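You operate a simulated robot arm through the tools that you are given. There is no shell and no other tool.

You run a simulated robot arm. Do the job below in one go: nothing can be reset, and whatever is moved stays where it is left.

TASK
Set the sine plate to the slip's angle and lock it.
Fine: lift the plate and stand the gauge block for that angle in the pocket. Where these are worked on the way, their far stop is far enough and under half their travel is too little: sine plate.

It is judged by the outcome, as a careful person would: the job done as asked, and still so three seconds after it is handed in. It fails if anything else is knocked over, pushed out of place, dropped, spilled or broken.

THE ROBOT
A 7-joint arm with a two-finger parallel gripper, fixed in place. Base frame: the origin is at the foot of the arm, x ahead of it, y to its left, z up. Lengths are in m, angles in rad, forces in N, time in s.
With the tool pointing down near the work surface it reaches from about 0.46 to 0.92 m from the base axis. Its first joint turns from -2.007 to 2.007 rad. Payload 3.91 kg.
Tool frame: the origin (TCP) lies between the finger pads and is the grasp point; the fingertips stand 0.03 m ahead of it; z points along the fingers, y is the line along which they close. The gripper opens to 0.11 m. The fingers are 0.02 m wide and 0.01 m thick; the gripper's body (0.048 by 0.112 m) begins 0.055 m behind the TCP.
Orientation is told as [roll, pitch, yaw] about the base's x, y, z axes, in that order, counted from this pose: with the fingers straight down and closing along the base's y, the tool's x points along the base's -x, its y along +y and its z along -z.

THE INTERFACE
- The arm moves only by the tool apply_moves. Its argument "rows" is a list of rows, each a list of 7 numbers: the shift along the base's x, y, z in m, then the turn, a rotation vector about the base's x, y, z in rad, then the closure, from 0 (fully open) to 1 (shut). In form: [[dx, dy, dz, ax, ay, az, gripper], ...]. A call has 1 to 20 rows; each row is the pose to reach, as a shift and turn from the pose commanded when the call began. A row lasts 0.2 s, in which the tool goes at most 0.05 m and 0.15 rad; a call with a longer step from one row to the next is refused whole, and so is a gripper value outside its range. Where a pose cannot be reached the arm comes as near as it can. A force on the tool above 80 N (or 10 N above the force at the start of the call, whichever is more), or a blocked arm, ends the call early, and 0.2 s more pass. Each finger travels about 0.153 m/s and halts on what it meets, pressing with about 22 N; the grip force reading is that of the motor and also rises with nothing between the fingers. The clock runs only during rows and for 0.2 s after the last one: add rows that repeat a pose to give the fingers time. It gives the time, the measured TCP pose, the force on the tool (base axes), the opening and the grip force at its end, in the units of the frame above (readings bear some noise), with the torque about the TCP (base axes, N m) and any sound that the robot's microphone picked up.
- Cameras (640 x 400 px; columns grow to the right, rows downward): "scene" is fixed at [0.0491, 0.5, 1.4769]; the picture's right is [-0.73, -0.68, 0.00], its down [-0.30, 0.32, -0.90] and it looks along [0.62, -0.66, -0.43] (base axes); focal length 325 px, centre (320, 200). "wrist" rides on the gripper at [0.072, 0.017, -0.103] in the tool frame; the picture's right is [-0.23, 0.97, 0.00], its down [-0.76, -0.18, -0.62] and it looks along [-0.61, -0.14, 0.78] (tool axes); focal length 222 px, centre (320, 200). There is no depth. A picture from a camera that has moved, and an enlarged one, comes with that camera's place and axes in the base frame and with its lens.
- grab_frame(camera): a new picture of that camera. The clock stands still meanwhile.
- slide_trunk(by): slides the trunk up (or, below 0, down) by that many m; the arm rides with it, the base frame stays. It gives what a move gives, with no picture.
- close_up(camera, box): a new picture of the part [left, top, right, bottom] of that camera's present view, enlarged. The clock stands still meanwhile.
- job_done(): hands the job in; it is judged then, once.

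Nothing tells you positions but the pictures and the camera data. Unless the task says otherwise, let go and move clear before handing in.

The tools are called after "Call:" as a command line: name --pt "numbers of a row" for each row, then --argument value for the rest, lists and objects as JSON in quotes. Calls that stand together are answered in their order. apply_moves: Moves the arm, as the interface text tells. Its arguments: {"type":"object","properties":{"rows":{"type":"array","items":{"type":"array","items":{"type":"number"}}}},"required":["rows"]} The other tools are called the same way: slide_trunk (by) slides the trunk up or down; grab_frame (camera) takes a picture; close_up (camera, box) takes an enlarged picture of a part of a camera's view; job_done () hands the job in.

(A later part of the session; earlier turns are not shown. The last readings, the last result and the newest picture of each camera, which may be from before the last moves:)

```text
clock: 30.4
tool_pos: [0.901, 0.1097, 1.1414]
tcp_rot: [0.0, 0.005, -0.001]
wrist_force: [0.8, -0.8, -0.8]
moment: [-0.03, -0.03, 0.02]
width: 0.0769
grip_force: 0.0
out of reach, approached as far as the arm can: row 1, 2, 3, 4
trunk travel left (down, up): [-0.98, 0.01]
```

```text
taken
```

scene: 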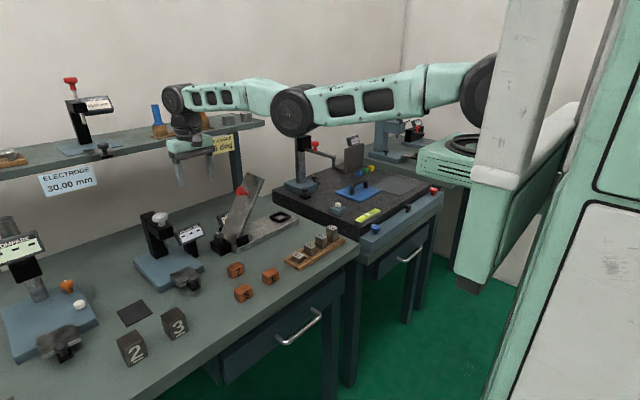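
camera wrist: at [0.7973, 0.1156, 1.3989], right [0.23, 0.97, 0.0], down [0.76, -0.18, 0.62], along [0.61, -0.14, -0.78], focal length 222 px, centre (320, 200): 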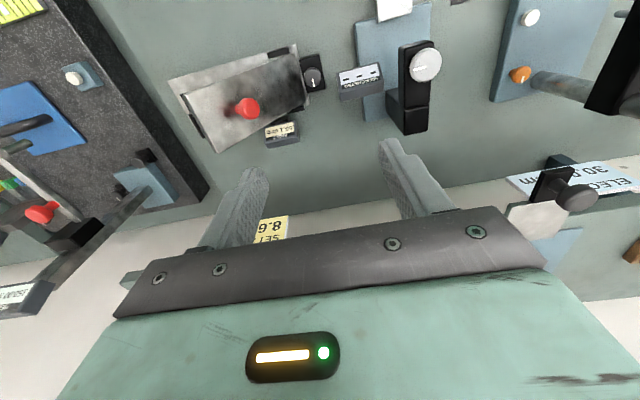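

The elbow still bends the wrong way. I'll straighten again, then use a pitch rotation of the tool, which drives the elbow joint in the wanted direction.

Call:
apply_moves --pt "0.03 -0.01 0.03 0 0 0 0.3" --pt "0.06 -0.01 0.06 0 0 0 0.3" --pt "0.08 -0.01 0.06 0 0 0 0.3" --pt "0.08 -0.01 0.06 0 0 0 0.3" --pt "0.08 -0.01 0.06 0 0 0 0.3"

Call:
apply_moves --pt "-0.027 0 0.002 0 0.14 0 0.3" --pt "-0.054 0 0.008 0 0.28 0 0.3" --pt "-0.082 0 0.017 0 0.42 0 0.3" --pt "-0.108 0 0.03 0 0.56 0 0.3" --pt "-0.13 0 0.045 0 0.68 0 0.3"

Call:
grab_frame --camera "scene"

```text
clock: 31.6
tool_pos: [0.9138, 0.086, 1.2045]
tcp_rot: [0.0, 0.004, -0.001]
wrist_force: [-0.3, -0.2, -1.1]
moment: [0.01, -0.01, 0.03]
width: 0.0771
grip_force: 0.1
out of reach, approached as far as the arm can: row 1, 2, 3, 4, 5
trunk travel left (down, up): [-0.98, 0.01]
```

```text
clock: 32.8
tool_pos: [0.7824, 0.0826, 1.2555]
tcp_rot: [0.001, 0.683, 0.003]
wrist_force: [0.0, 0.5, 0.1]
moment: [-0.01, 0.04, 0.01]
width: 0.0769
grip_force: 0.0
trunk travel left (down, up): [-0.98, 0.01]
```

```text
taken
```

scene: 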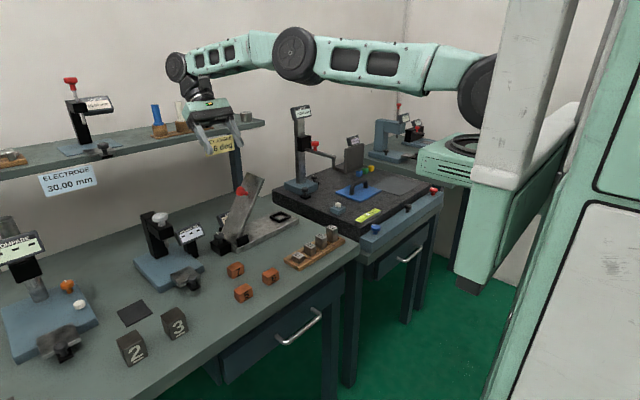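

The elbow is up again and the pose is reachable. I'll bring the arm inward first, then straighten the tool.

Call:
apply_moves --pt "-0.04 -0.01 0.0 0 0 0 0.3" --pt "-0.08 -0.02 0.0 0 0 0 0.3" --pt "-0.12 -0.03 0.0 0 0 0 0.3" --pt "-0.15 -0.05 0.0 0 -0.1 0 0.3" --pt "-0.16 -0.07 0.0 0 -0.24 0 0.3" --pt "-0.16 -0.1 0.0 0 -0.38 0 0.3" --pt "-0.16 -0.13 0.0 0 -0.52 0 0.2" --pt "-0.16 -0.16 0.0 0 -0.68 0 0" --pt "-0.16 -0.18 0.0 0 -0.68 0 0"

Call:
grab_frame --camera "scene"

Call:
grab_frame --camera "wrist"

```text
refused: row 8 steps farther than a row can; nothing moved
```

```text
taken
```

scene: 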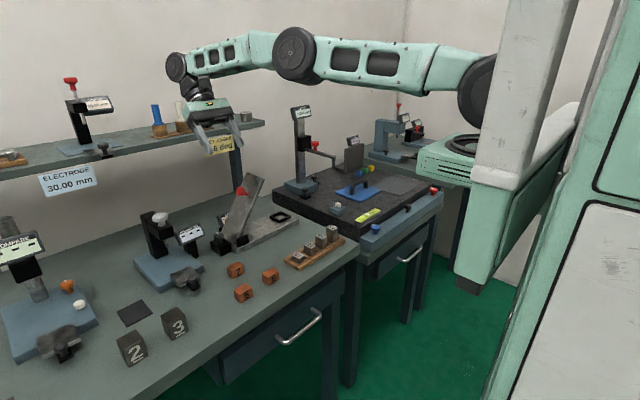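

```text
taken
camera wrist: at [0.7912, 0.0983, 1.3814], right [0.17, 0.97, -0.14], down [0.98, -0.18, 0.0], along [-0.02, -0.14, -0.99], focal length 222 px, centre (320, 200)
```

wrist: 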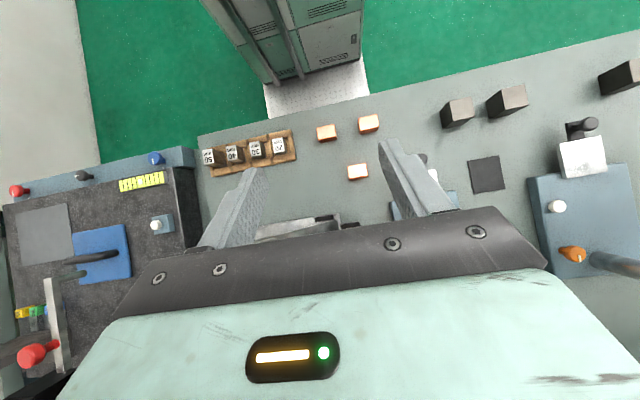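

One step was too large, so nothing moved. I'll resend it with smaller turns.

Call:
apply_moves --pt "-0.04 -0.01 0.0 0 0 0 0.3" --pt "-0.08 -0.02 0.0 0 0 0 0.3" --pt "-0.12 -0.03 0.0 0 0 0 0.3" --pt "-0.15 -0.05 0.0 0 -0.1 0 0.3" --pt "-0.16 -0.07 0.0 0 -0.24 0 0.3" --pt "-0.16 -0.1 0.0 0 -0.38 0 0.3" --pt "-0.16 -0.13 0.0 0 -0.52 0 0.2" --pt "-0.16 -0.16 0.0 0 -0.64 0 0" --pt "-0.16 -0.18 0.0 0 -0.68 0 0"

Call:
grab_frame --camera "scene"

Call:
grab_frame --camera "wrist"

```text
clock: 34.8
tool_pos: [0.6229, -0.0953, 1.2543]
tcp_rot: [0.001, -0.001, 0.001]
wrist_force: [0.5, -0.3, -1.1]
moment: [-0.02, -0.01, -0.01]
width: 0.1102
grip_force: 0.0
trunk travel left (down, up): [-0.98, 0.01]
```

```text
taken
```

scene: 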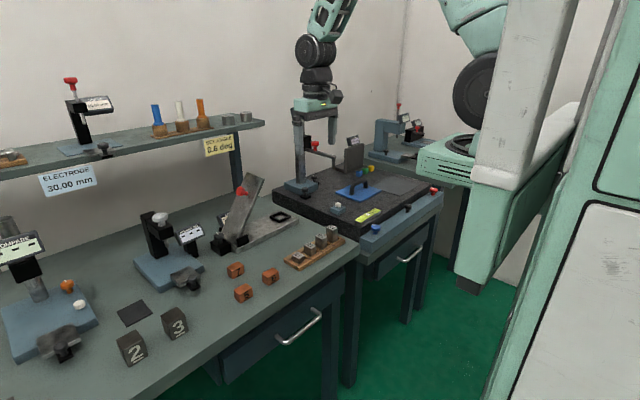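

```text
taken
camera wrist: at [0.5503, -0.0802, 1.3571], right [0.23, 0.97, 0.0], down [0.76, -0.18, 0.62], along [0.61, -0.14, -0.78], focal length 222 px, centre (320, 200)
```

wrist: 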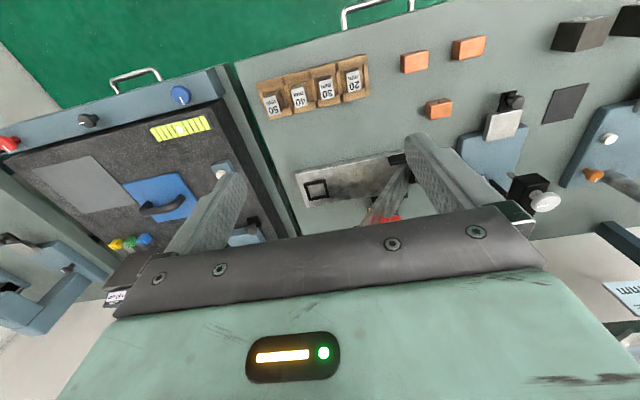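

The arm is back to a good elbow-up posture. I'll lower the trunk to its original height, then measure the pocket and the blocks.

Call:
close_up --camera "wrist" --box '[280, 140, 440, 240]'

Call:
slide_trunk --by -0.13

Call:
grab_frame --camera "wrist"

```text
4.00 times, centred on (360, 190) of wrist
camera zoom: at [0.5503, -0.0802, 1.3571], right [0.23, 0.97, 0.0], down [0.76, -0.18, 0.62], along [0.61, -0.14, -0.78], focal length 888 px, centre (160, 240)
```

zoom: 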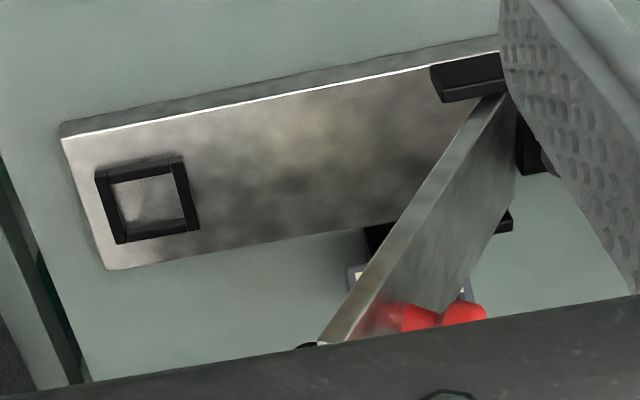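

```text
clock: 36.4
tool_pos: [0.6215, -0.0971, 1.1235]
tcp_rot: [0.0, 0.002, 0.0]
wrist_force: [0.0, -0.3, 0.4]
moment: [0.0, 0.0, -0.02]
width: 0.1097
grip_force: 0.0
trunk travel left (down, up): [-0.85, 0.14]
```

```text
taken
camera wrist: at [0.5504, -0.0803, 1.2272], right [0.23, 0.97, 0.0], down [0.76, -0.18, 0.62], along [0.61, -0.14, -0.78], focal length 222 px, centre (320, 200)
```

wrist: 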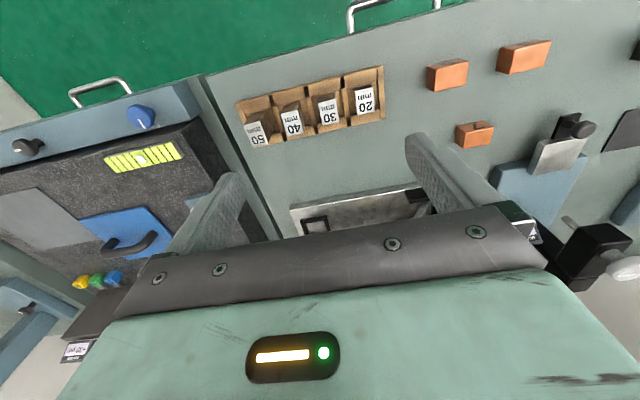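

Call:
close_up --camera "wrist" --box '[230, 60, 390, 160]'

Call:
close_up --camera "wrist" --box '[280, 150, 440, 250]'

```text
4.00 times, centred on (310, 110) of wrist
camera zoom: at [0.5504, -0.0803, 1.2272], right [0.23, 0.97, 0.0], down [0.76, -0.18, 0.62], along [0.61, -0.14, -0.78], focal length 888 px, centre (360, 560)
```

zoom: 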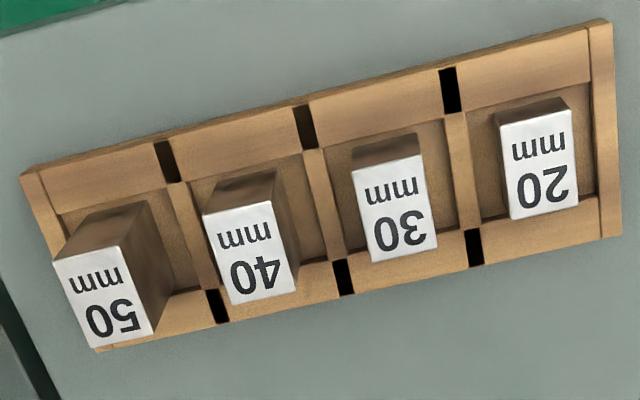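

```text
4.00 times, centred on (360, 200) of wrist
camera zoom: at [0.5504, -0.0803, 1.2272], right [0.23, 0.97, 0.0], down [0.76, -0.18, 0.62], along [0.61, -0.14, -0.78], focal length 888 px, centre (160, 200)
```

zoom: 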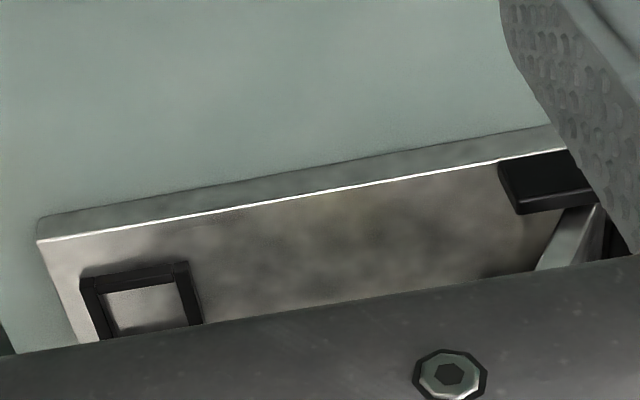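

The plate at 55° leaves the pocket open from above, so I can place the block with a vertical tool. The 50 mm block stands near (0.644, −0.187) and the pocket centre is near (0.860, −0.160). I'll move above the block with the fingers partly closed.

Call:
apply_moves --pt "0.01 -0.03 -0.02 0 0 0 0.3" --pt "0.02 -0.06 -0.04 0 0 0 0.67" --pt "0.022 -0.09 -0.06 0 0 0 0.67" --pt "0.022 -0.09 -0.08 0 0 0 0.67" --pt "0.022 -0.09 -0.08 0 0 0 0.67"

Call:
grab_frame --camera "wrist"

Call:
close_up --camera "scene" --box '[260, 180, 380, 280]'

```text
clock: 37.6
tool_pos: [0.6477, -0.1854, 1.0444]
tcp_rot: [-0.001, 0.001, 0.003]
wrist_force: [-0.3, 0.4, 0.3]
moment: [0.01, -0.02, 0.05]
width: 0.0363
grip_force: 0.1
trunk travel left (down, up): [-0.85, 0.14]
```

```text
taken
camera wrist: at [0.5752, -0.1688, 1.1481], right [0.23, 0.97, 0.0], down [0.76, -0.18, 0.62], along [0.61, -0.14, -0.78], focal length 222 px, centre (320, 200)
```

wrist: 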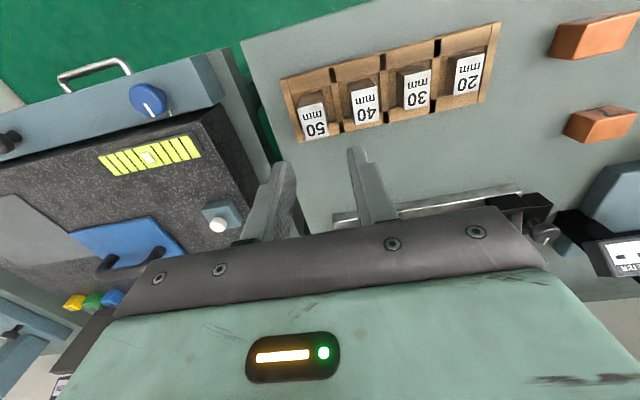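

```text
4.00 times, centred on (320, 230) of scene
camera zoom: at [0.0491, 0.5, 1.4769], right [-0.73, -0.68, 0.0], down [-0.3, 0.32, -0.9], along [0.62, -0.66, -0.43], focal length 1301 px, centre (320, 80)
```

zoom: 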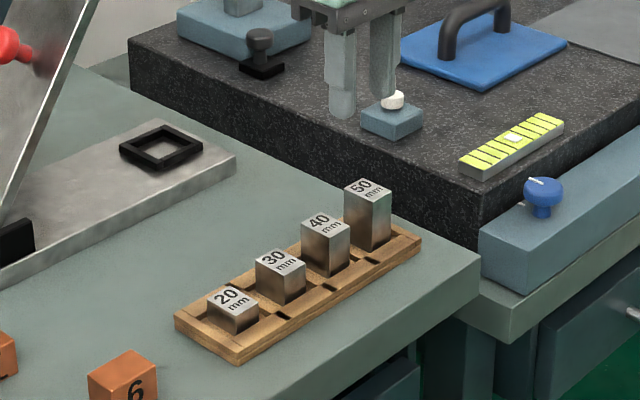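

Call:
close_up --camera "wrist" --box '[270, 60, 430, 160]'

```text
4.00 times, centred on (350, 110) of wrist
camera zoom: at [0.5752, -0.1688, 1.1481], right [0.23, 0.97, 0.0], down [0.76, -0.18, 0.62], along [0.61, -0.14, -0.78], focal length 888 px, centre (200, 560)
```

zoom: 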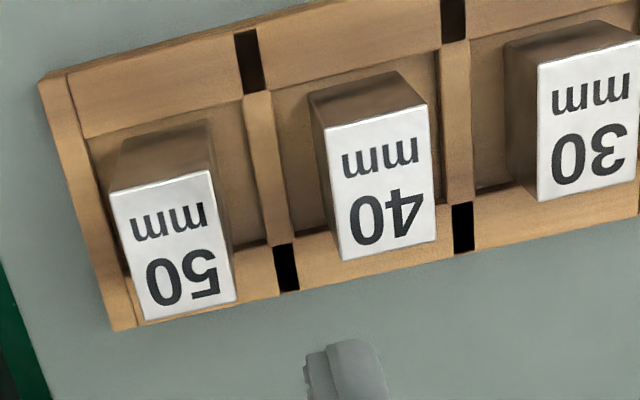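

I refine the 50 mm block centre to about (0.643, −0.190) with its top near z 0.944. I'll come down to just above it and check alignment.

Call:
apply_moves --pt "-0.004 -0.005 -0.03 0 0 0 0.67" --pt "-0.004 -0.005 -0.055 0 0 0 0.67" --pt "-0.004 -0.005 -0.055 0 0 0 0.67"

Call:
close_up --camera "wrist" --box '[200, 80, 440, 230]'

Call:
close_up --camera "scene" --box '[280, 190, 360, 250]'

```text
clock: 38.4
tool_pos: [0.643, -0.1918, 0.9872]
tcp_rot: [0.001, 0.003, -0.002]
wrist_force: [-0.4, -0.5, -0.3]
moment: [-0.01, 0.0, -0.01]
width: 0.0366
grip_force: 0.1
trunk travel left (down, up): [-0.85, 0.14]
```

```text
2.67 times, centred on (320, 155) of wrist
camera zoom: at [0.5703, -0.1758, 1.0908], right [0.23, 0.97, 0.0], down [0.76, -0.18, 0.62], along [0.61, -0.14, -0.78], focal length 592 px, centre (320, 320)
```

zoom: 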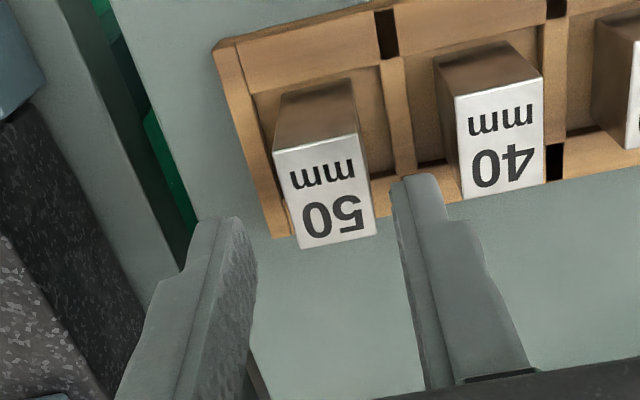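

```text
6.67 times, centred on (320, 220) of scene
camera zoom: at [0.0491, 0.5, 1.4769], right [-0.73, -0.68, 0.0], down [-0.3, 0.32, -0.9], along [0.62, -0.66, -0.43], focal length 2168 px, centre (320, 67)
```

zoom: 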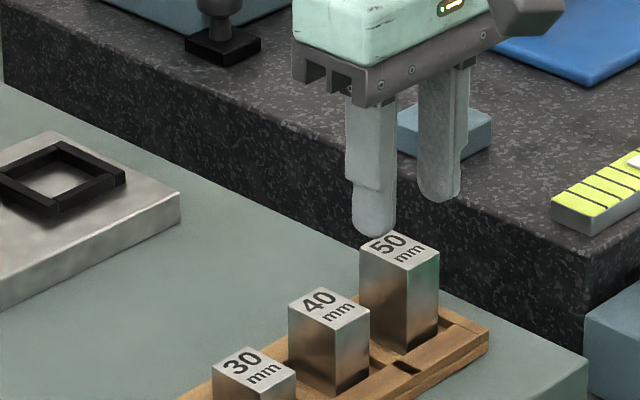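

Alignment is good. I'll go down and grip the 50 mm block.

Call:
apply_moves --pt "0 0.001 -0.02 0 0 0 0.67" --pt "0 0.001 -0.04 0 0 0 0.67" --pt "0 0.001 -0.04 0 0 0 0.67"

Call:
close_up --camera "wrist" --box '[200, 80, 440, 230]'

Call:
close_up --camera "scene" --box '[280, 190, 360, 250]'

```text
clock: 39.2
tool_pos: [0.6403, -0.1896, 0.9488]
tcp_rot: [0.001, 0.002, 0.0]
wrist_force: [0.1, 0.1, -0.6]
moment: [-0.01, -0.01, -0.01]
width: 0.0362
grip_force: 0.0
trunk travel left (down, up): [-0.85, 0.14]
```

```text
2.67 times, centred on (320, 155) of wrist
camera zoom: at [0.5688, -0.174, 1.0509], right [0.23, 0.97, 0.0], down [0.76, -0.18, 0.62], along [0.61, -0.14, -0.78], focal length 592 px, centre (320, 320)
```

zoom: 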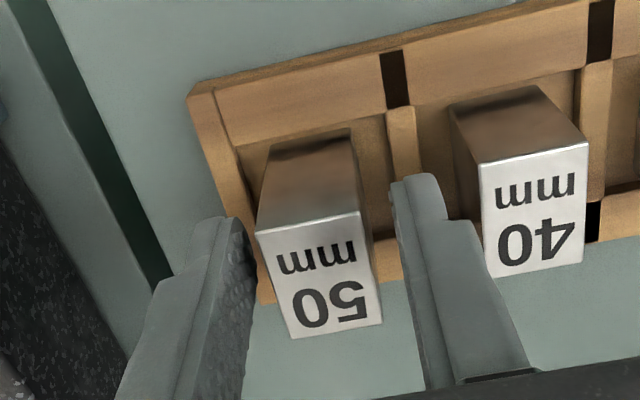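

```text
6.67 times, centred on (320, 220) of scene
camera zoom: at [0.0491, 0.5, 1.4769], right [-0.73, -0.68, 0.0], down [-0.3, 0.32, -0.9], along [0.62, -0.66, -0.43], focal length 2168 px, centre (320, 67)
```

zoom: 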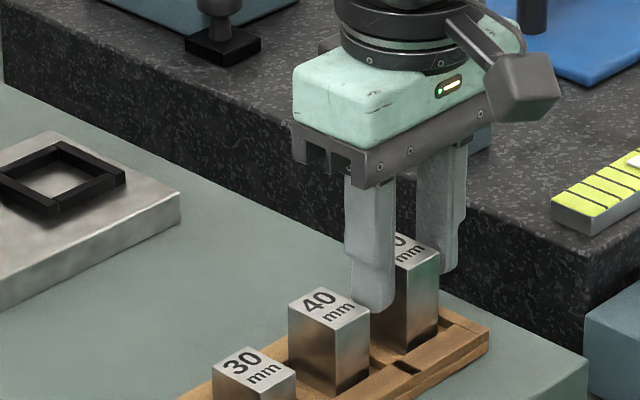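

Call:
apply_moves --pt "0.001 0 0 0 0 0 0.85" --pt "0.001 0 0 0 0 0 1" --pt "0.001 0 0 0 0 0 1"

Call:
apply_moves --pt "0 0 0.02 0 0 0 1" --pt "0 0 0.05 0 0 0 1" --pt "0 0 0.09 0 0 0 1" --pt "0 0 0.09 0 0 0 1"

Call:
grab_frame --camera "wrist"

Call:
close_up --camera "scene" --box '[220, 150, 380, 270]'

```text
clock: 40.0
tool_pos: [0.6416, -0.1916, 0.9481]
tcp_rot: [0.0, 0.001, 0.0]
wrist_force: [-0.3, 0.3, -0.1]
moment: [0.03, 0.0, 0.0]
width: 0.0238
grip_force: 21.9
trunk travel left (down, up): [-0.85, 0.14]
```

```text
clock: 41.0
tool_pos: [0.6417, -0.1883, 1.0364]
tcp_rot: [-0.001, 0.001, 0.0]
wrist_force: [-0.1, -0.3, -2.9]
moment: [-0.02, 0.0, -0.02]
width: 0.0239
grip_force: 21.9
trunk travel left (down, up): [-0.85, 0.14]
```

```text
taken
camera wrist: at [0.5705, -0.1737, 1.1399], right [0.23, 0.97, 0.0], down [0.76, -0.18, 0.62], along [0.6, -0.14, -0.78], focal length 222 px, centre (320, 200)
```

wrist: 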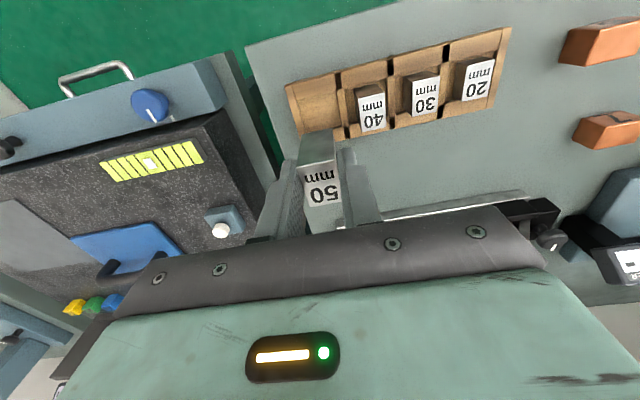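

```text
3.33 times, centred on (300, 210) of scene
camera zoom: at [0.0491, 0.5, 1.4769], right [-0.73, -0.68, 0.0], down [-0.3, 0.32, -0.9], along [0.62, -0.66, -0.43], focal length 1084 px, centre (387, 167)
```

zoom: 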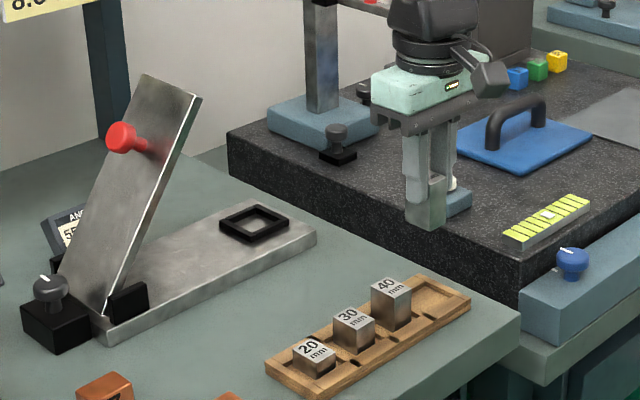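

The 50 mm block is held, 24 mm wide and about 0.29 kg. I'll carry it above the pocket centre near (0.860, −0.159).

Call:
apply_moves --pt "0.04 0.006 0.02 0 0 0 1" --pt "0.085 0.012 0.03 0 0 0 1" --pt "0.13 0.018 0.03 0 0 0 1" --pt "0.175 0.025 0.03 0 0 0 1" --pt "0.218 0.031 0.03 0 0 0 1" --pt "0.218 0.031 0.03 0 0 0 1"

Call:
grab_frame --camera "wrist"

Call:
close_up --camera "scene" --box '[220, 150, 340, 240]'

```text
clock: 42.4
tool_pos: [0.8588, -0.1583, 1.0699]
tcp_rot: [0.0, 0.003, 0.001]
wrist_force: [-0.7, 0.7, -3.3]
moment: [-0.02, -0.02, -0.01]
width: 0.0237
grip_force: 21.6
trunk travel left (down, up): [-0.85, 0.14]
```

```text
taken
camera wrist: at [0.7872, -0.142, 1.1737], right [0.23, 0.97, 0.0], down [0.76, -0.18, 0.62], along [0.6, -0.14, -0.78], focal length 222 px, centre (320, 200)
```

wrist: 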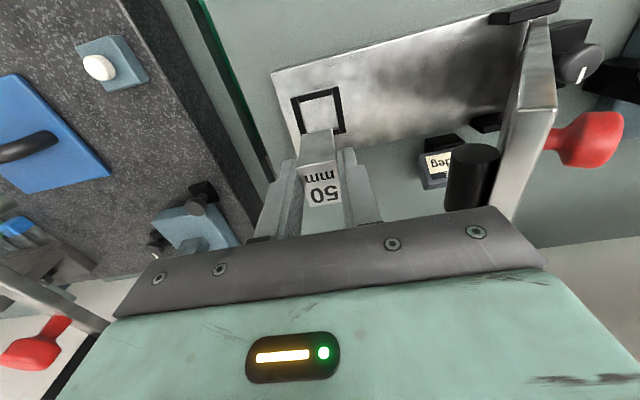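

```text
4.44 times, centred on (280, 195) of scene
camera zoom: at [0.0491, 0.5, 1.4769], right [-0.73, -0.68, 0.0], down [-0.3, 0.32, -0.9], along [0.62, -0.66, -0.43], focal length 1445 px, centre (498, 222)
```

zoom: 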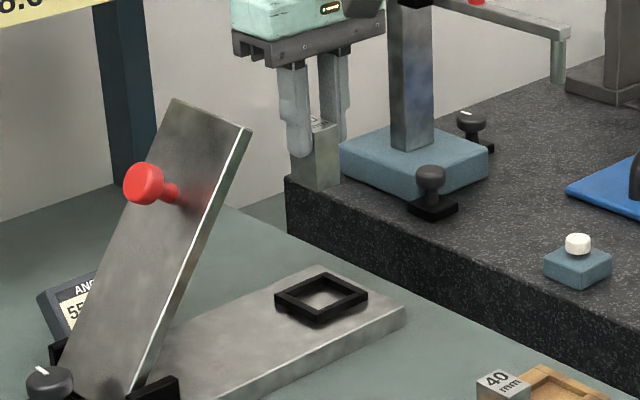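

There's a black cylindrical foot on the plate's underside near the free end, and it is what will bear on the block. I'll measure it before choosing the block.

Call:
close_up --camera "wrist" --box '[400, 100, 640, 250]'

Call:
close_up --camera "wrist" --box '[260, 60, 380, 140]'

```text
2.67 times, centred on (520, 175) of wrist
camera zoom: at [0.7872, -0.142, 1.1737], right [0.23, 0.97, 0.0], down [0.76, -0.18, 0.62], along [0.6, -0.14, -0.78], focal length 592 px, centre (-213, 267)
```

zoom: 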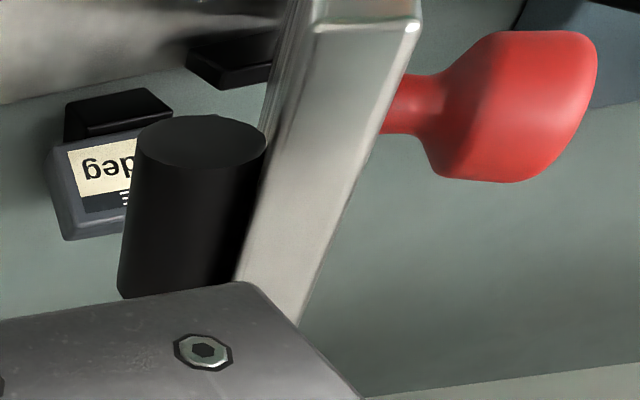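

```text
5.00 times, centred on (320, 100) of wrist
camera zoom: at [0.7872, -0.142, 1.1737], right [0.23, 0.97, 0.0], down [0.76, -0.18, 0.62], along [0.6, -0.14, -0.78], focal length 1111 px, centre (320, 700)
```

zoom: 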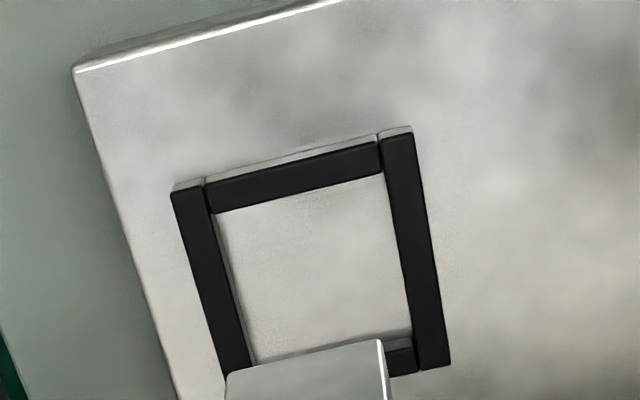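

The foot is a sine roll about 20 mm in diameter that sits on the pocket floor at 0°. That fits the 18–20 mm gap I measured, so sin φ = h/L with L≈0.2 m, and 8.6° needs the 30 mm block. I'll return the 50 mm block to its slot by reversing the path.

Call:
apply_moves --pt "-0.04 -0.006 0.0 0 0 0 1" --pt "-0.085 -0.012 0 0 0 0 1" --pt "-0.13 -0.018 0 0 0 0 1" --pt "-0.175 -0.025 -0.01 0 0 0 1" --pt "-0.218 -0.031 -0.03 0 0 0 1" --pt "-0.218 -0.031 -0.03 0 0 0 1"

Call:
apply_moves --pt "0 0 -0.03 0 0 0 1" --pt "0 0 -0.06 0 0 0 1" --pt "0 0 -0.075 0 0 0 1" --pt "0 0 -0.083 0 0 0 1" --pt "0 0 -0.083 0 0 0 1"

Call:
close_up --camera "scene" --box '[280, 190, 360, 250]'

Call:
close_up --camera "wrist" --box '[200, 80, 440, 230]'

```text
clock: 43.8
tool_pos: [0.6421, -0.193, 1.0374]
tcp_rot: [-0.001, 0.002, 0.002]
wrist_force: [0.3, -0.6, -3.0]
moment: [-0.01, 0.01, 0.02]
width: 0.0236
grip_force: 22.1
trunk travel left (down, up): [-0.85, 0.14]
```

```text
clock: 45.0
tool_pos: [0.6421, -0.1913, 0.9552]
tcp_rot: [0.001, 0.001, 0.001]
wrist_force: [-0.5, -0.1, -2.9]
moment: [0.01, 0.04, 0.0]
width: 0.0237
grip_force: 22.3
trunk travel left (down, up): [-0.85, 0.14]
```

```text
6.67 times, centred on (320, 220) of scene
camera zoom: at [0.0491, 0.5, 1.4769], right [-0.73, -0.68, 0.0], down [-0.3, 0.32, -0.9], along [0.62, -0.66, -0.43], focal length 2168 px, centre (320, 67)
```

zoom: 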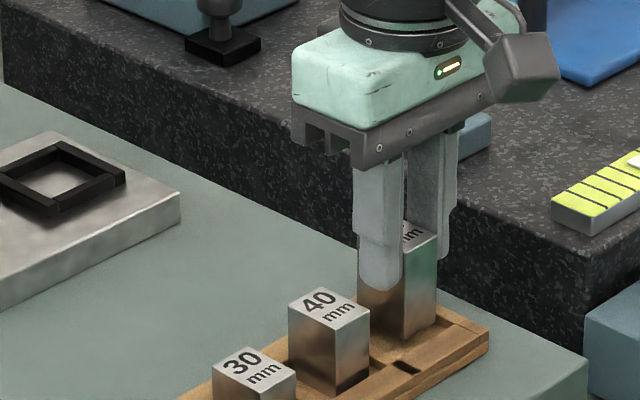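

```text
2.67 times, centred on (320, 155) of wrist
camera zoom: at [0.5708, -0.1755, 1.0591], right [0.23, 0.97, 0.0], down [0.76, -0.18, 0.62], along [0.61, -0.14, -0.78], focal length 592 px, centre (320, 320)
```

zoom: 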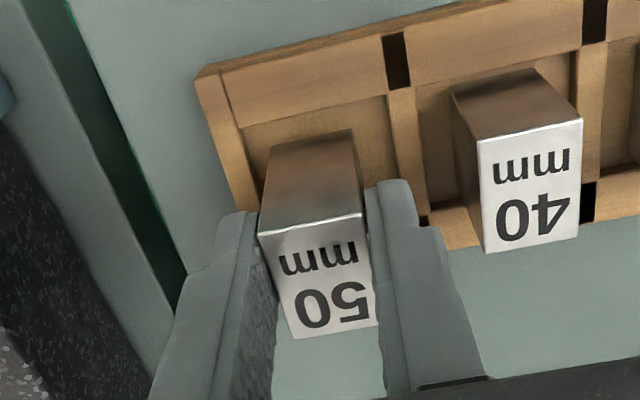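

The block is back in its slot, about 7 mm above the floor. I'll lower it gently to its original height and release.

Call:
apply_moves --pt "0 0 -0.002 0 0 0 1" --pt "0 0 -0.004 0 0 0 1" --pt "0 0 -0.006 0 0 0 1" --pt "0 0 -0.0068 0 0 0 1" --pt "0 0 -0.0068 0 0 0 1"

```text
clock: 46.2
tool_pos: [0.6419, -0.1909, 0.9481]
tcp_rot: [0.001, 0.001, -0.001]
wrist_force: [-0.1, 0.2, -2.6]
moment: [-0.01, -0.01, 0.04]
width: 0.0237
grip_force: 22.0
trunk travel left (down, up): [-0.85, 0.14]
```

Call:
apply_moves --pt "0 0 -0.0008 0 0 0 1" --pt "0 0 -0.0008 0 0 0 1" --pt "0 0 -0.0008 0 0 0 0.72" --pt "0 0 -0.0008 0 0 0 0.68"

Call:
apply_moves --pt "0 0 0.02 0 0 0 0.68" --pt "0 0 0.05 0 0 0 0.68" --pt "0 0 0.08 0 0 0 0.68" --pt "0 0 0.09 0 0 0 0.68"

Call:
close_up --camera "scene" --box '[260, 190, 360, 260]'

Call:
grab_frame --camera "wrist"

```text
clock: 47.2
tool_pos: [0.6421, -0.1918, 0.9475]
tcp_rot: [0.0, 0.001, 0.001]
wrist_force: [0.3, 0.5, 0.1]
moment: [0.0, 0.01, 0.0]
width: 0.0352
grip_force: 0.0
trunk travel left (down, up): [-0.85, 0.14]
```

```text
clock: 48.2
tool_pos: [0.6407, -0.1917, 1.0385]
tcp_rot: [0.001, 0.001, 0.001]
wrist_force: [-1.0, 0.0, 0.4]
moment: [0.0, -0.03, 0.01]
width: 0.0351
grip_force: 0.0
trunk travel left (down, up): [-0.85, 0.14]
```

```text
5.71 times, centred on (310, 225) of scene
camera zoom: at [0.0491, 0.5, 1.4769], right [-0.73, -0.68, 0.0], down [-0.3, 0.32, -0.9], along [0.62, -0.66, -0.43], focal length 1858 px, centre (377, 57)
```

zoom: 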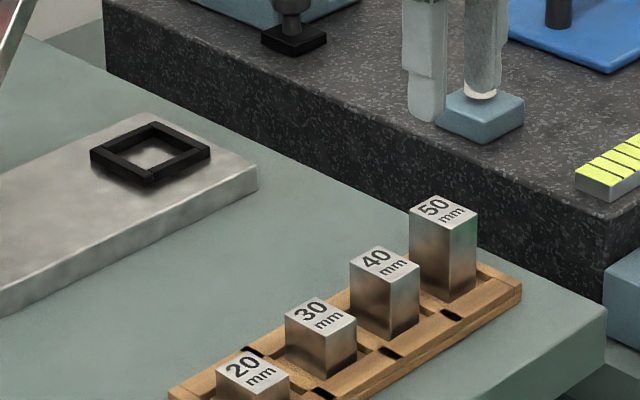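

```text
taken
camera wrist: at [0.5689, -0.1759, 1.1425], right [0.23, 0.97, 0.0], down [0.76, -0.18, 0.62], along [0.61, -0.14, -0.78], focal length 222 px, centre (320, 200)
```

wrist: 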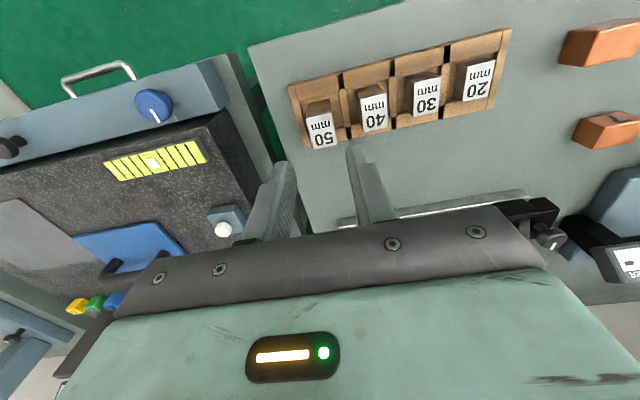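

The 50 mm block is back in its slot. Next I'll go over the 30 mm block, near (0.642, −0.093), and check alignment.

Call:
apply_moves --pt "0 0.04 0 0 0 0 0.69" --pt "0 0.08 0 0 0 0 0.69" --pt "0 0.098 0 0 0 0 0.69" --pt "0 0.098 -0.03 0 0 0 0.69" --pt "0 0.098 -0.04 0 0 0 0.69" --pt "0 0.098 -0.04 0 0 0 0.69"

Call:
close_up --camera "wrist" --box '[200, 60, 440, 210]'

Call:
close_up --camera "scene" --box '[280, 190, 360, 260]'

```text
clock: 49.6
tool_pos: [0.6401, -0.0917, 0.9997]
tcp_rot: [0.001, 0.001, 0.001]
wrist_force: [0.3, 0.2, -0.3]
moment: [0.0, 0.02, 0.0]
width: 0.0343
grip_force: 0.1
trunk travel left (down, up): [-0.85, 0.14]
```

```text
2.67 times, centred on (320, 135) of wrist
camera zoom: at [0.5686, -0.0757, 1.1031], right [0.23, 0.97, 0.0], down [0.76, -0.18, 0.62], along [0.61, -0.14, -0.78], focal length 592 px, centre (320, 373)
```

zoom: 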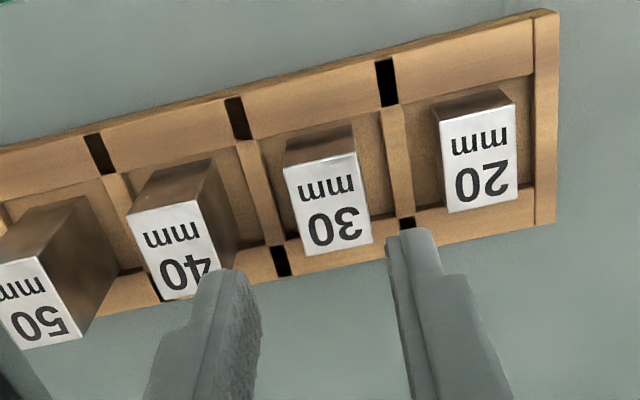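

```text
5.71 times, centred on (320, 225) of scene
camera zoom: at [0.0491, 0.5, 1.4769], right [-0.73, -0.68, 0.0], down [-0.3, 0.32, -0.9], along [0.62, -0.66, -0.43], focal length 1858 px, centre (320, 57)
```

zoom: 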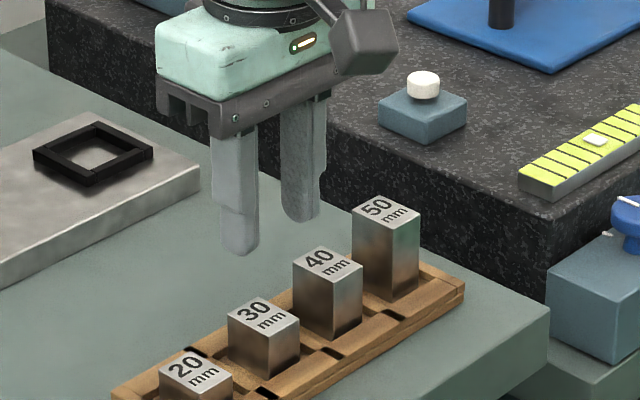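

I put the 30 mm block centre at about (0.6425, −0.0903). I'll descend with a small correction, check clearance, then close.

Call:
apply_moves --pt "0.002 0.0015 -0.02 0 0 0 0.69" --pt "0.002 0.0015 -0.04 0 0 0 0.69" --pt "0.002 0.0015 -0.046 0 0 0 0.69" --pt "0.002 0.0015 -0.046 0 0 0 0.69"

Call:
close_up --camera "wrist" --box '[200, 80, 440, 230]'

Call:
close_up --camera "scene" --box '[280, 200, 360, 260]'

```text
clock: 50.6
tool_pos: [0.643, -0.091, 0.9521]
tcp_rot: [-0.001, 0.002, 0.0]
wrist_force: [-0.4, 0.7, 0.2]
moment: [0.0, -0.01, 0.0]
width: 0.034
grip_force: 0.0
trunk travel left (down, up): [-0.85, 0.14]
```

```text
2.67 times, centred on (320, 155) of wrist
camera zoom: at [0.5711, -0.0748, 1.0558], right [0.23, 0.97, 0.0], down [0.76, -0.18, 0.62], along [0.61, -0.14, -0.78], focal length 592 px, centre (320, 320)
```

zoom: 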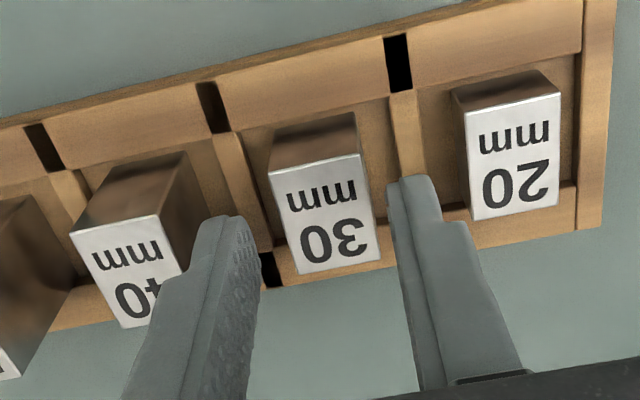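

```text
6.67 times, centred on (320, 230) of scene
camera zoom: at [0.0491, 0.5, 1.4769], right [-0.73, -0.68, 0.0], down [-0.3, 0.32, -0.9], along [0.62, -0.66, -0.43], focal length 2168 px, centre (320, 0)
```

zoom: 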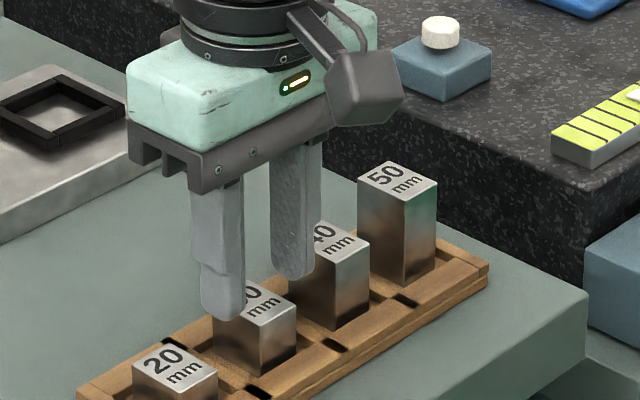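

Call:
apply_moves --pt "0 0 -0.006 0 0 0 0.69" --pt "0 0 -0.012 0 0 0 0.69" --pt "0 0 -0.012 0 0 0 0.69" --pt "0 0 -0.012 0 0 0 0.85" --pt "0 0 -0.012 0 0 0 1" --pt "0 0 -0.012 0 0 0 1"

Call:
close_up --camera "wrist" --box '[200, 80, 440, 230]'

Call:
close_up --camera "scene" --box '[280, 200, 360, 260]'

```text
clock: 52.0
tool_pos: [0.6423, -0.0903, 0.9392]
tcp_rot: [-0.001, 0.001, 0.0]
wrist_force: [-0.8, 1.2, 2.0]
moment: [0.01, 0.04, 0.0]
width: 0.0236
grip_force: 21.3
trunk travel left (down, up): [-0.85, 0.14]
```

```text
2.67 times, centred on (320, 155) of wrist
camera zoom: at [0.5705, -0.0747, 1.0436], right [0.23, 0.97, 0.0], down [0.76, -0.18, 0.62], along [0.61, -0.14, -0.78], focal length 592 px, centre (320, 320)
```

zoom: 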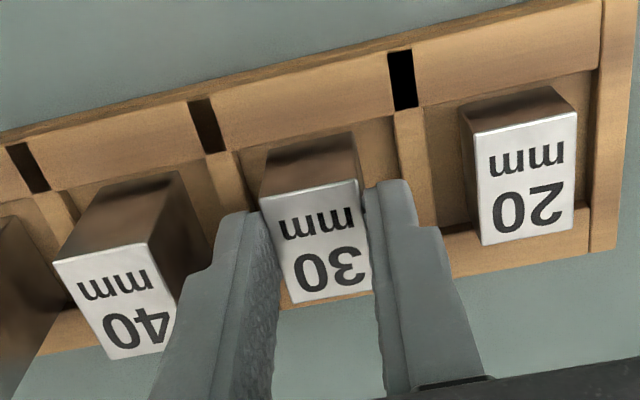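

```text
6.67 times, centred on (320, 230) of scene
camera zoom: at [0.0491, 0.5, 1.4769], right [-0.73, -0.68, 0.0], down [-0.3, 0.32, -0.9], along [0.62, -0.66, -0.43], focal length 2168 px, centre (320, 0)
```

zoom: 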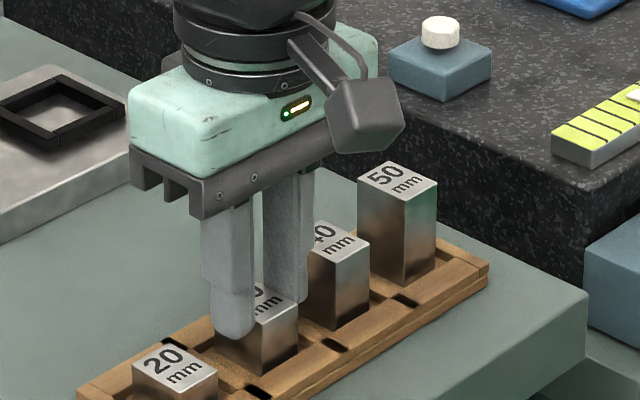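

The 30 mm block is gripped. I'll lift it.

Call:
apply_moves --pt "0 0 0.015 0 0 0 1" --pt "0 0 0.05 0 0 0 1" --pt "0 0 0.09 0 0 0 1" --pt "0 0 0.1 0 0 0 1" --pt "0 0 0.1 0 0 0 1"

Call:
grab_frame --camera "wrist"

Call:
close_up --camera "scene" --box '[260, 160, 360, 260]'

```text
clock: 53.2
tool_pos: [0.6426, -0.0906, 1.0388]
tcp_rot: [0.0, 0.002, 0.001]
wrist_force: [0.4, 0.1, -1.0]
moment: [0.01, 0.02, 0.03]
width: 0.0235
grip_force: 21.8
trunk travel left (down, up): [-0.85, 0.14]
```

```text
taken
camera wrist: at [0.5713, -0.0739, 1.1429], right [0.23, 0.97, 0.0], down [0.76, -0.18, 0.62], along [0.61, -0.14, -0.78], focal length 222 px, centre (320, 200)
```

wrist: 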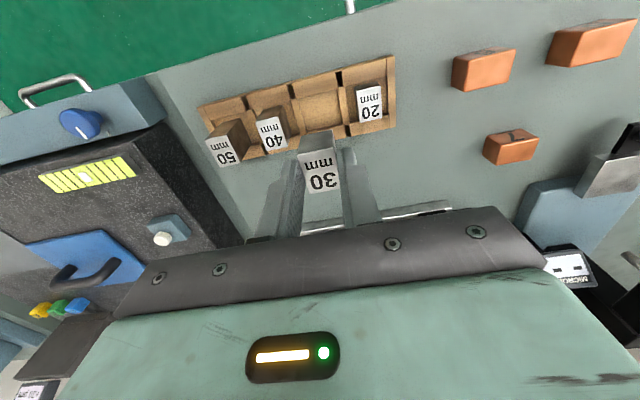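

```text
4.00 times, centred on (310, 210) of scene
camera zoom: at [0.0491, 0.5, 1.4769], right [-0.73, -0.68, 0.0], down [-0.3, 0.32, -0.9], along [0.62, -0.66, -0.43], focal length 1301 px, centre (360, 160)
```

zoom: 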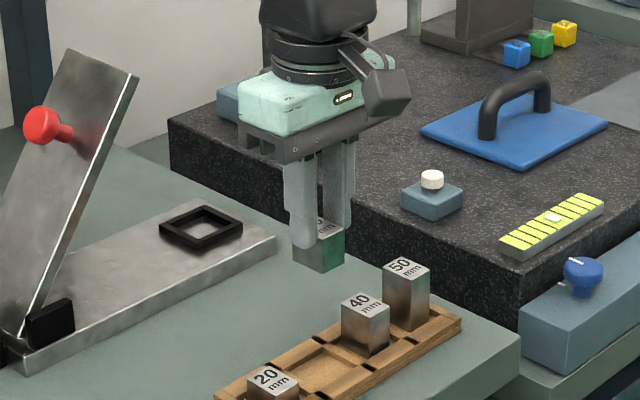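

I'm holding the 30 mm block. I'll carry it over the pocket and stop above the frame to check alignment.

Call:
apply_moves --pt "0.04 -0.012 0.01 0 0 0 1" --pt "0.085 -0.025 0.02 0 0 0 1" --pt "0.13 -0.04 0.02 0 0 0 1" --pt "0.175 -0.055 0.02 0 0 0 1" --pt "0.2215 -0.071 0.02 0 0 0 1" --pt "0.2215 -0.071 -0.015 0 0 0 1" --pt "0.2215 -0.071 -0.04 0 0 0 1" --pt "0.2215 -0.071 -0.04 0 0 0 1"

Call:
grab_frame --camera "wrist"

Call:
close_up --camera "wrist" --box '[240, 80, 400, 200]'

Call:
close_up --camera "scene" --box '[240, 160, 320, 230]'

```text
clock: 55.0
tool_pos: [0.8619, -0.1667, 1.0019]
tcp_rot: [0.0, 0.0, 0.0]
wrist_force: [-0.4, -0.6, -1.5]
moment: [0.0, 0.0, 0.03]
width: 0.0234
grip_force: 21.7
trunk travel left (down, up): [-0.85, 0.14]
```

```text
taken
camera wrist: at [0.79, -0.1492, 1.1061], right [0.23, 0.97, 0.0], down [0.76, -0.18, 0.62], along [0.61, -0.14, -0.78], focal length 222 px, centre (320, 200)
```

wrist: 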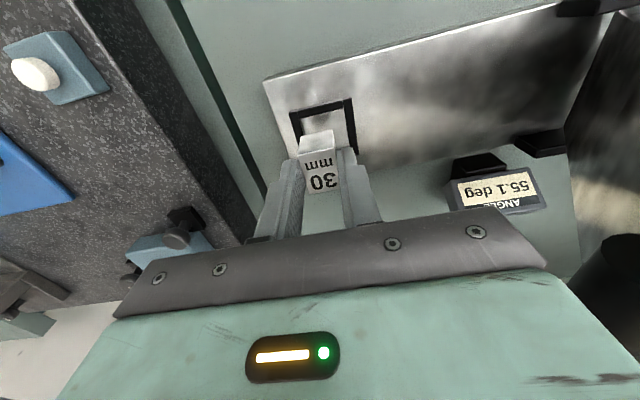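

```text
3.33 times, centred on (320, 140) of wrist
camera zoom: at [0.79, -0.1492, 1.1061], right [0.23, 0.97, 0.0], down [0.76, -0.18, 0.62], along [0.61, -0.14, -0.78], focal length 740 px, centre (320, 400)
```

zoom: 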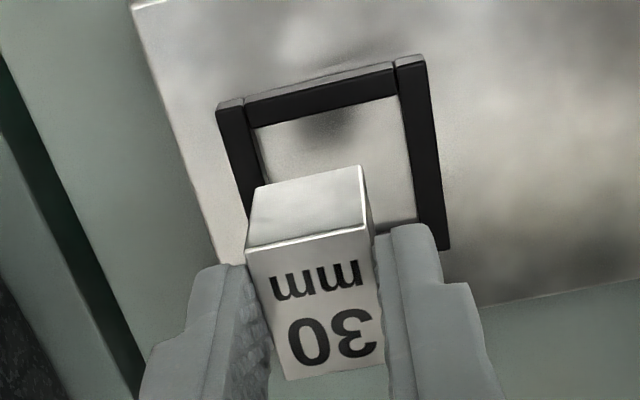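

```text
5.71 times, centred on (280, 195) of scene
camera zoom: at [0.0491, 0.5, 1.4769], right [-0.73, -0.68, 0.0], down [-0.3, 0.32, -0.9], along [0.62, -0.66, -0.43], focal length 1858 px, centre (549, 229)
```

zoom: 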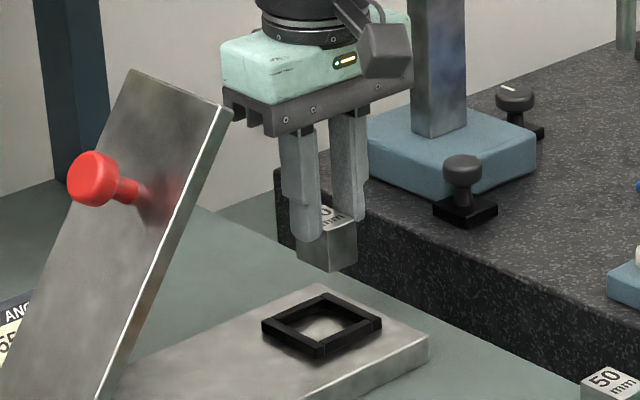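

The block's front face is about flush with the frame's inner front wall and roughly 4 mm too far in −y. I'll correct by +3 mm x and +4 mm y, then come closer and re-check.

Call:
apply_moves --pt "0.003 0.004 -0.01 0 0 0 1" --pt "0.003 0.004 -0.025 0 0 0 1" --pt "0.003 0.004 -0.028 0 0 0 1" --pt "0.003 0.004 -0.028 0 0 0 1"

Call:
close_up --camera "wrist" --box '[240, 80, 400, 200]'

Call:
close_up --camera "scene" --box '[250, 180, 310, 225]'

```text
clock: 56.0
tool_pos: [0.8684, -0.1578, 0.9742]
tcp_rot: [0.002, 0.003, -0.001]
wrist_force: [-0.8, 0.2, -1.9]
moment: [0.01, -0.01, 0.02]
width: 0.0237
grip_force: 22.4
trunk travel left (down, up): [-0.85, 0.14]
```

```text
3.33 times, centred on (320, 140) of wrist
camera zoom: at [0.7953, -0.1423, 1.0771], right [0.23, 0.97, 0.0], down [0.76, -0.18, 0.62], along [0.61, -0.14, -0.78], focal length 740 px, centre (320, 400)
```

zoom: 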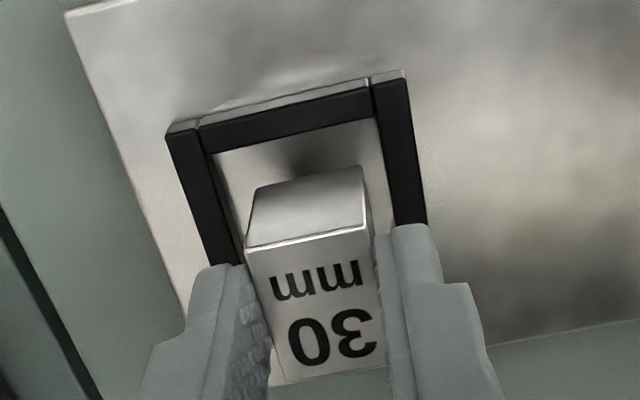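

```text
8.89 times, centred on (280, 202) of scene
camera zoom: at [0.0491, 0.5, 1.4769], right [-0.73, -0.68, 0.0], down [-0.3, 0.32, -0.9], along [0.62, -0.66, -0.43], focal length 2891 px, centre (676, 178)
```

zoom: 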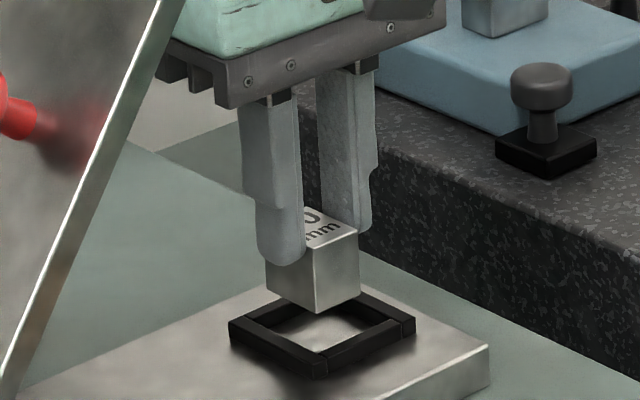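

The block is now inside the frame outline. I'll shift it −2 mm in x and −2 mm in y to centre it, settle, and re-check.

Call:
apply_moves --pt "-0.002 -0.002 -0.003 0 0 0 1" --pt "-0.002 -0.002 -0.003 0 0 0 1" --pt "-0.002 -0.002 -0.003 0 0 0 1" --pt "-0.002 -0.002 -0.003 0 0 0 1"

Call:
close_up --camera "wrist" --box '[260, 100, 360, 170]'

Call:
close_up --camera "scene" --box '[260, 195, 300, 225]'

```text
clock: 57.0
tool_pos: [0.8652, -0.16, 0.971]
tcp_rot: [0.0, 0.001, 0.001]
wrist_force: [0.2, 0.5, -2.4]
moment: [-0.02, 0.02, 0.0]
width: 0.0236
grip_force: 21.9
trunk travel left (down, up): [-0.85, 0.14]
```

```text
5.71 times, centred on (310, 135) of wrist
camera zoom: at [0.7939, -0.144, 1.0737], right [0.23, 0.97, 0.0], down [0.76, -0.18, 0.62], along [0.61, -0.14, -0.78], focal length 1269 px, centre (377, 571)
```

zoom: 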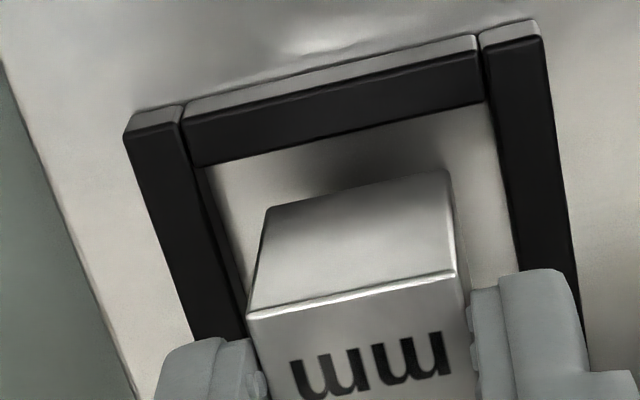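

```text
13.33 times, centred on (280, 210) of scene
camera zoom: at [0.0491, 0.5, 1.4769], right [-0.73, -0.68, 0.0], down [-0.3, 0.32, -0.9], along [0.62, -0.66, -0.43], focal length 4336 px, centre (853, 67)
```

zoom: 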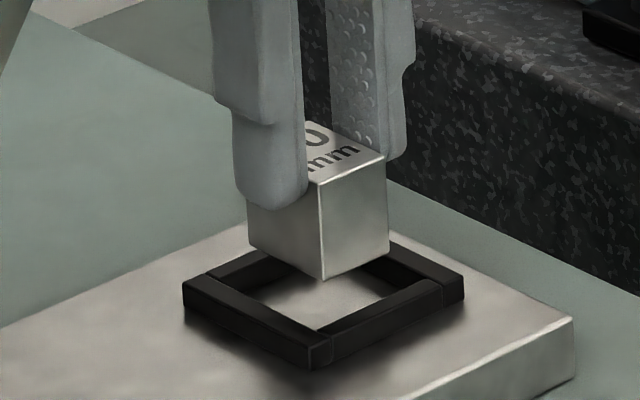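

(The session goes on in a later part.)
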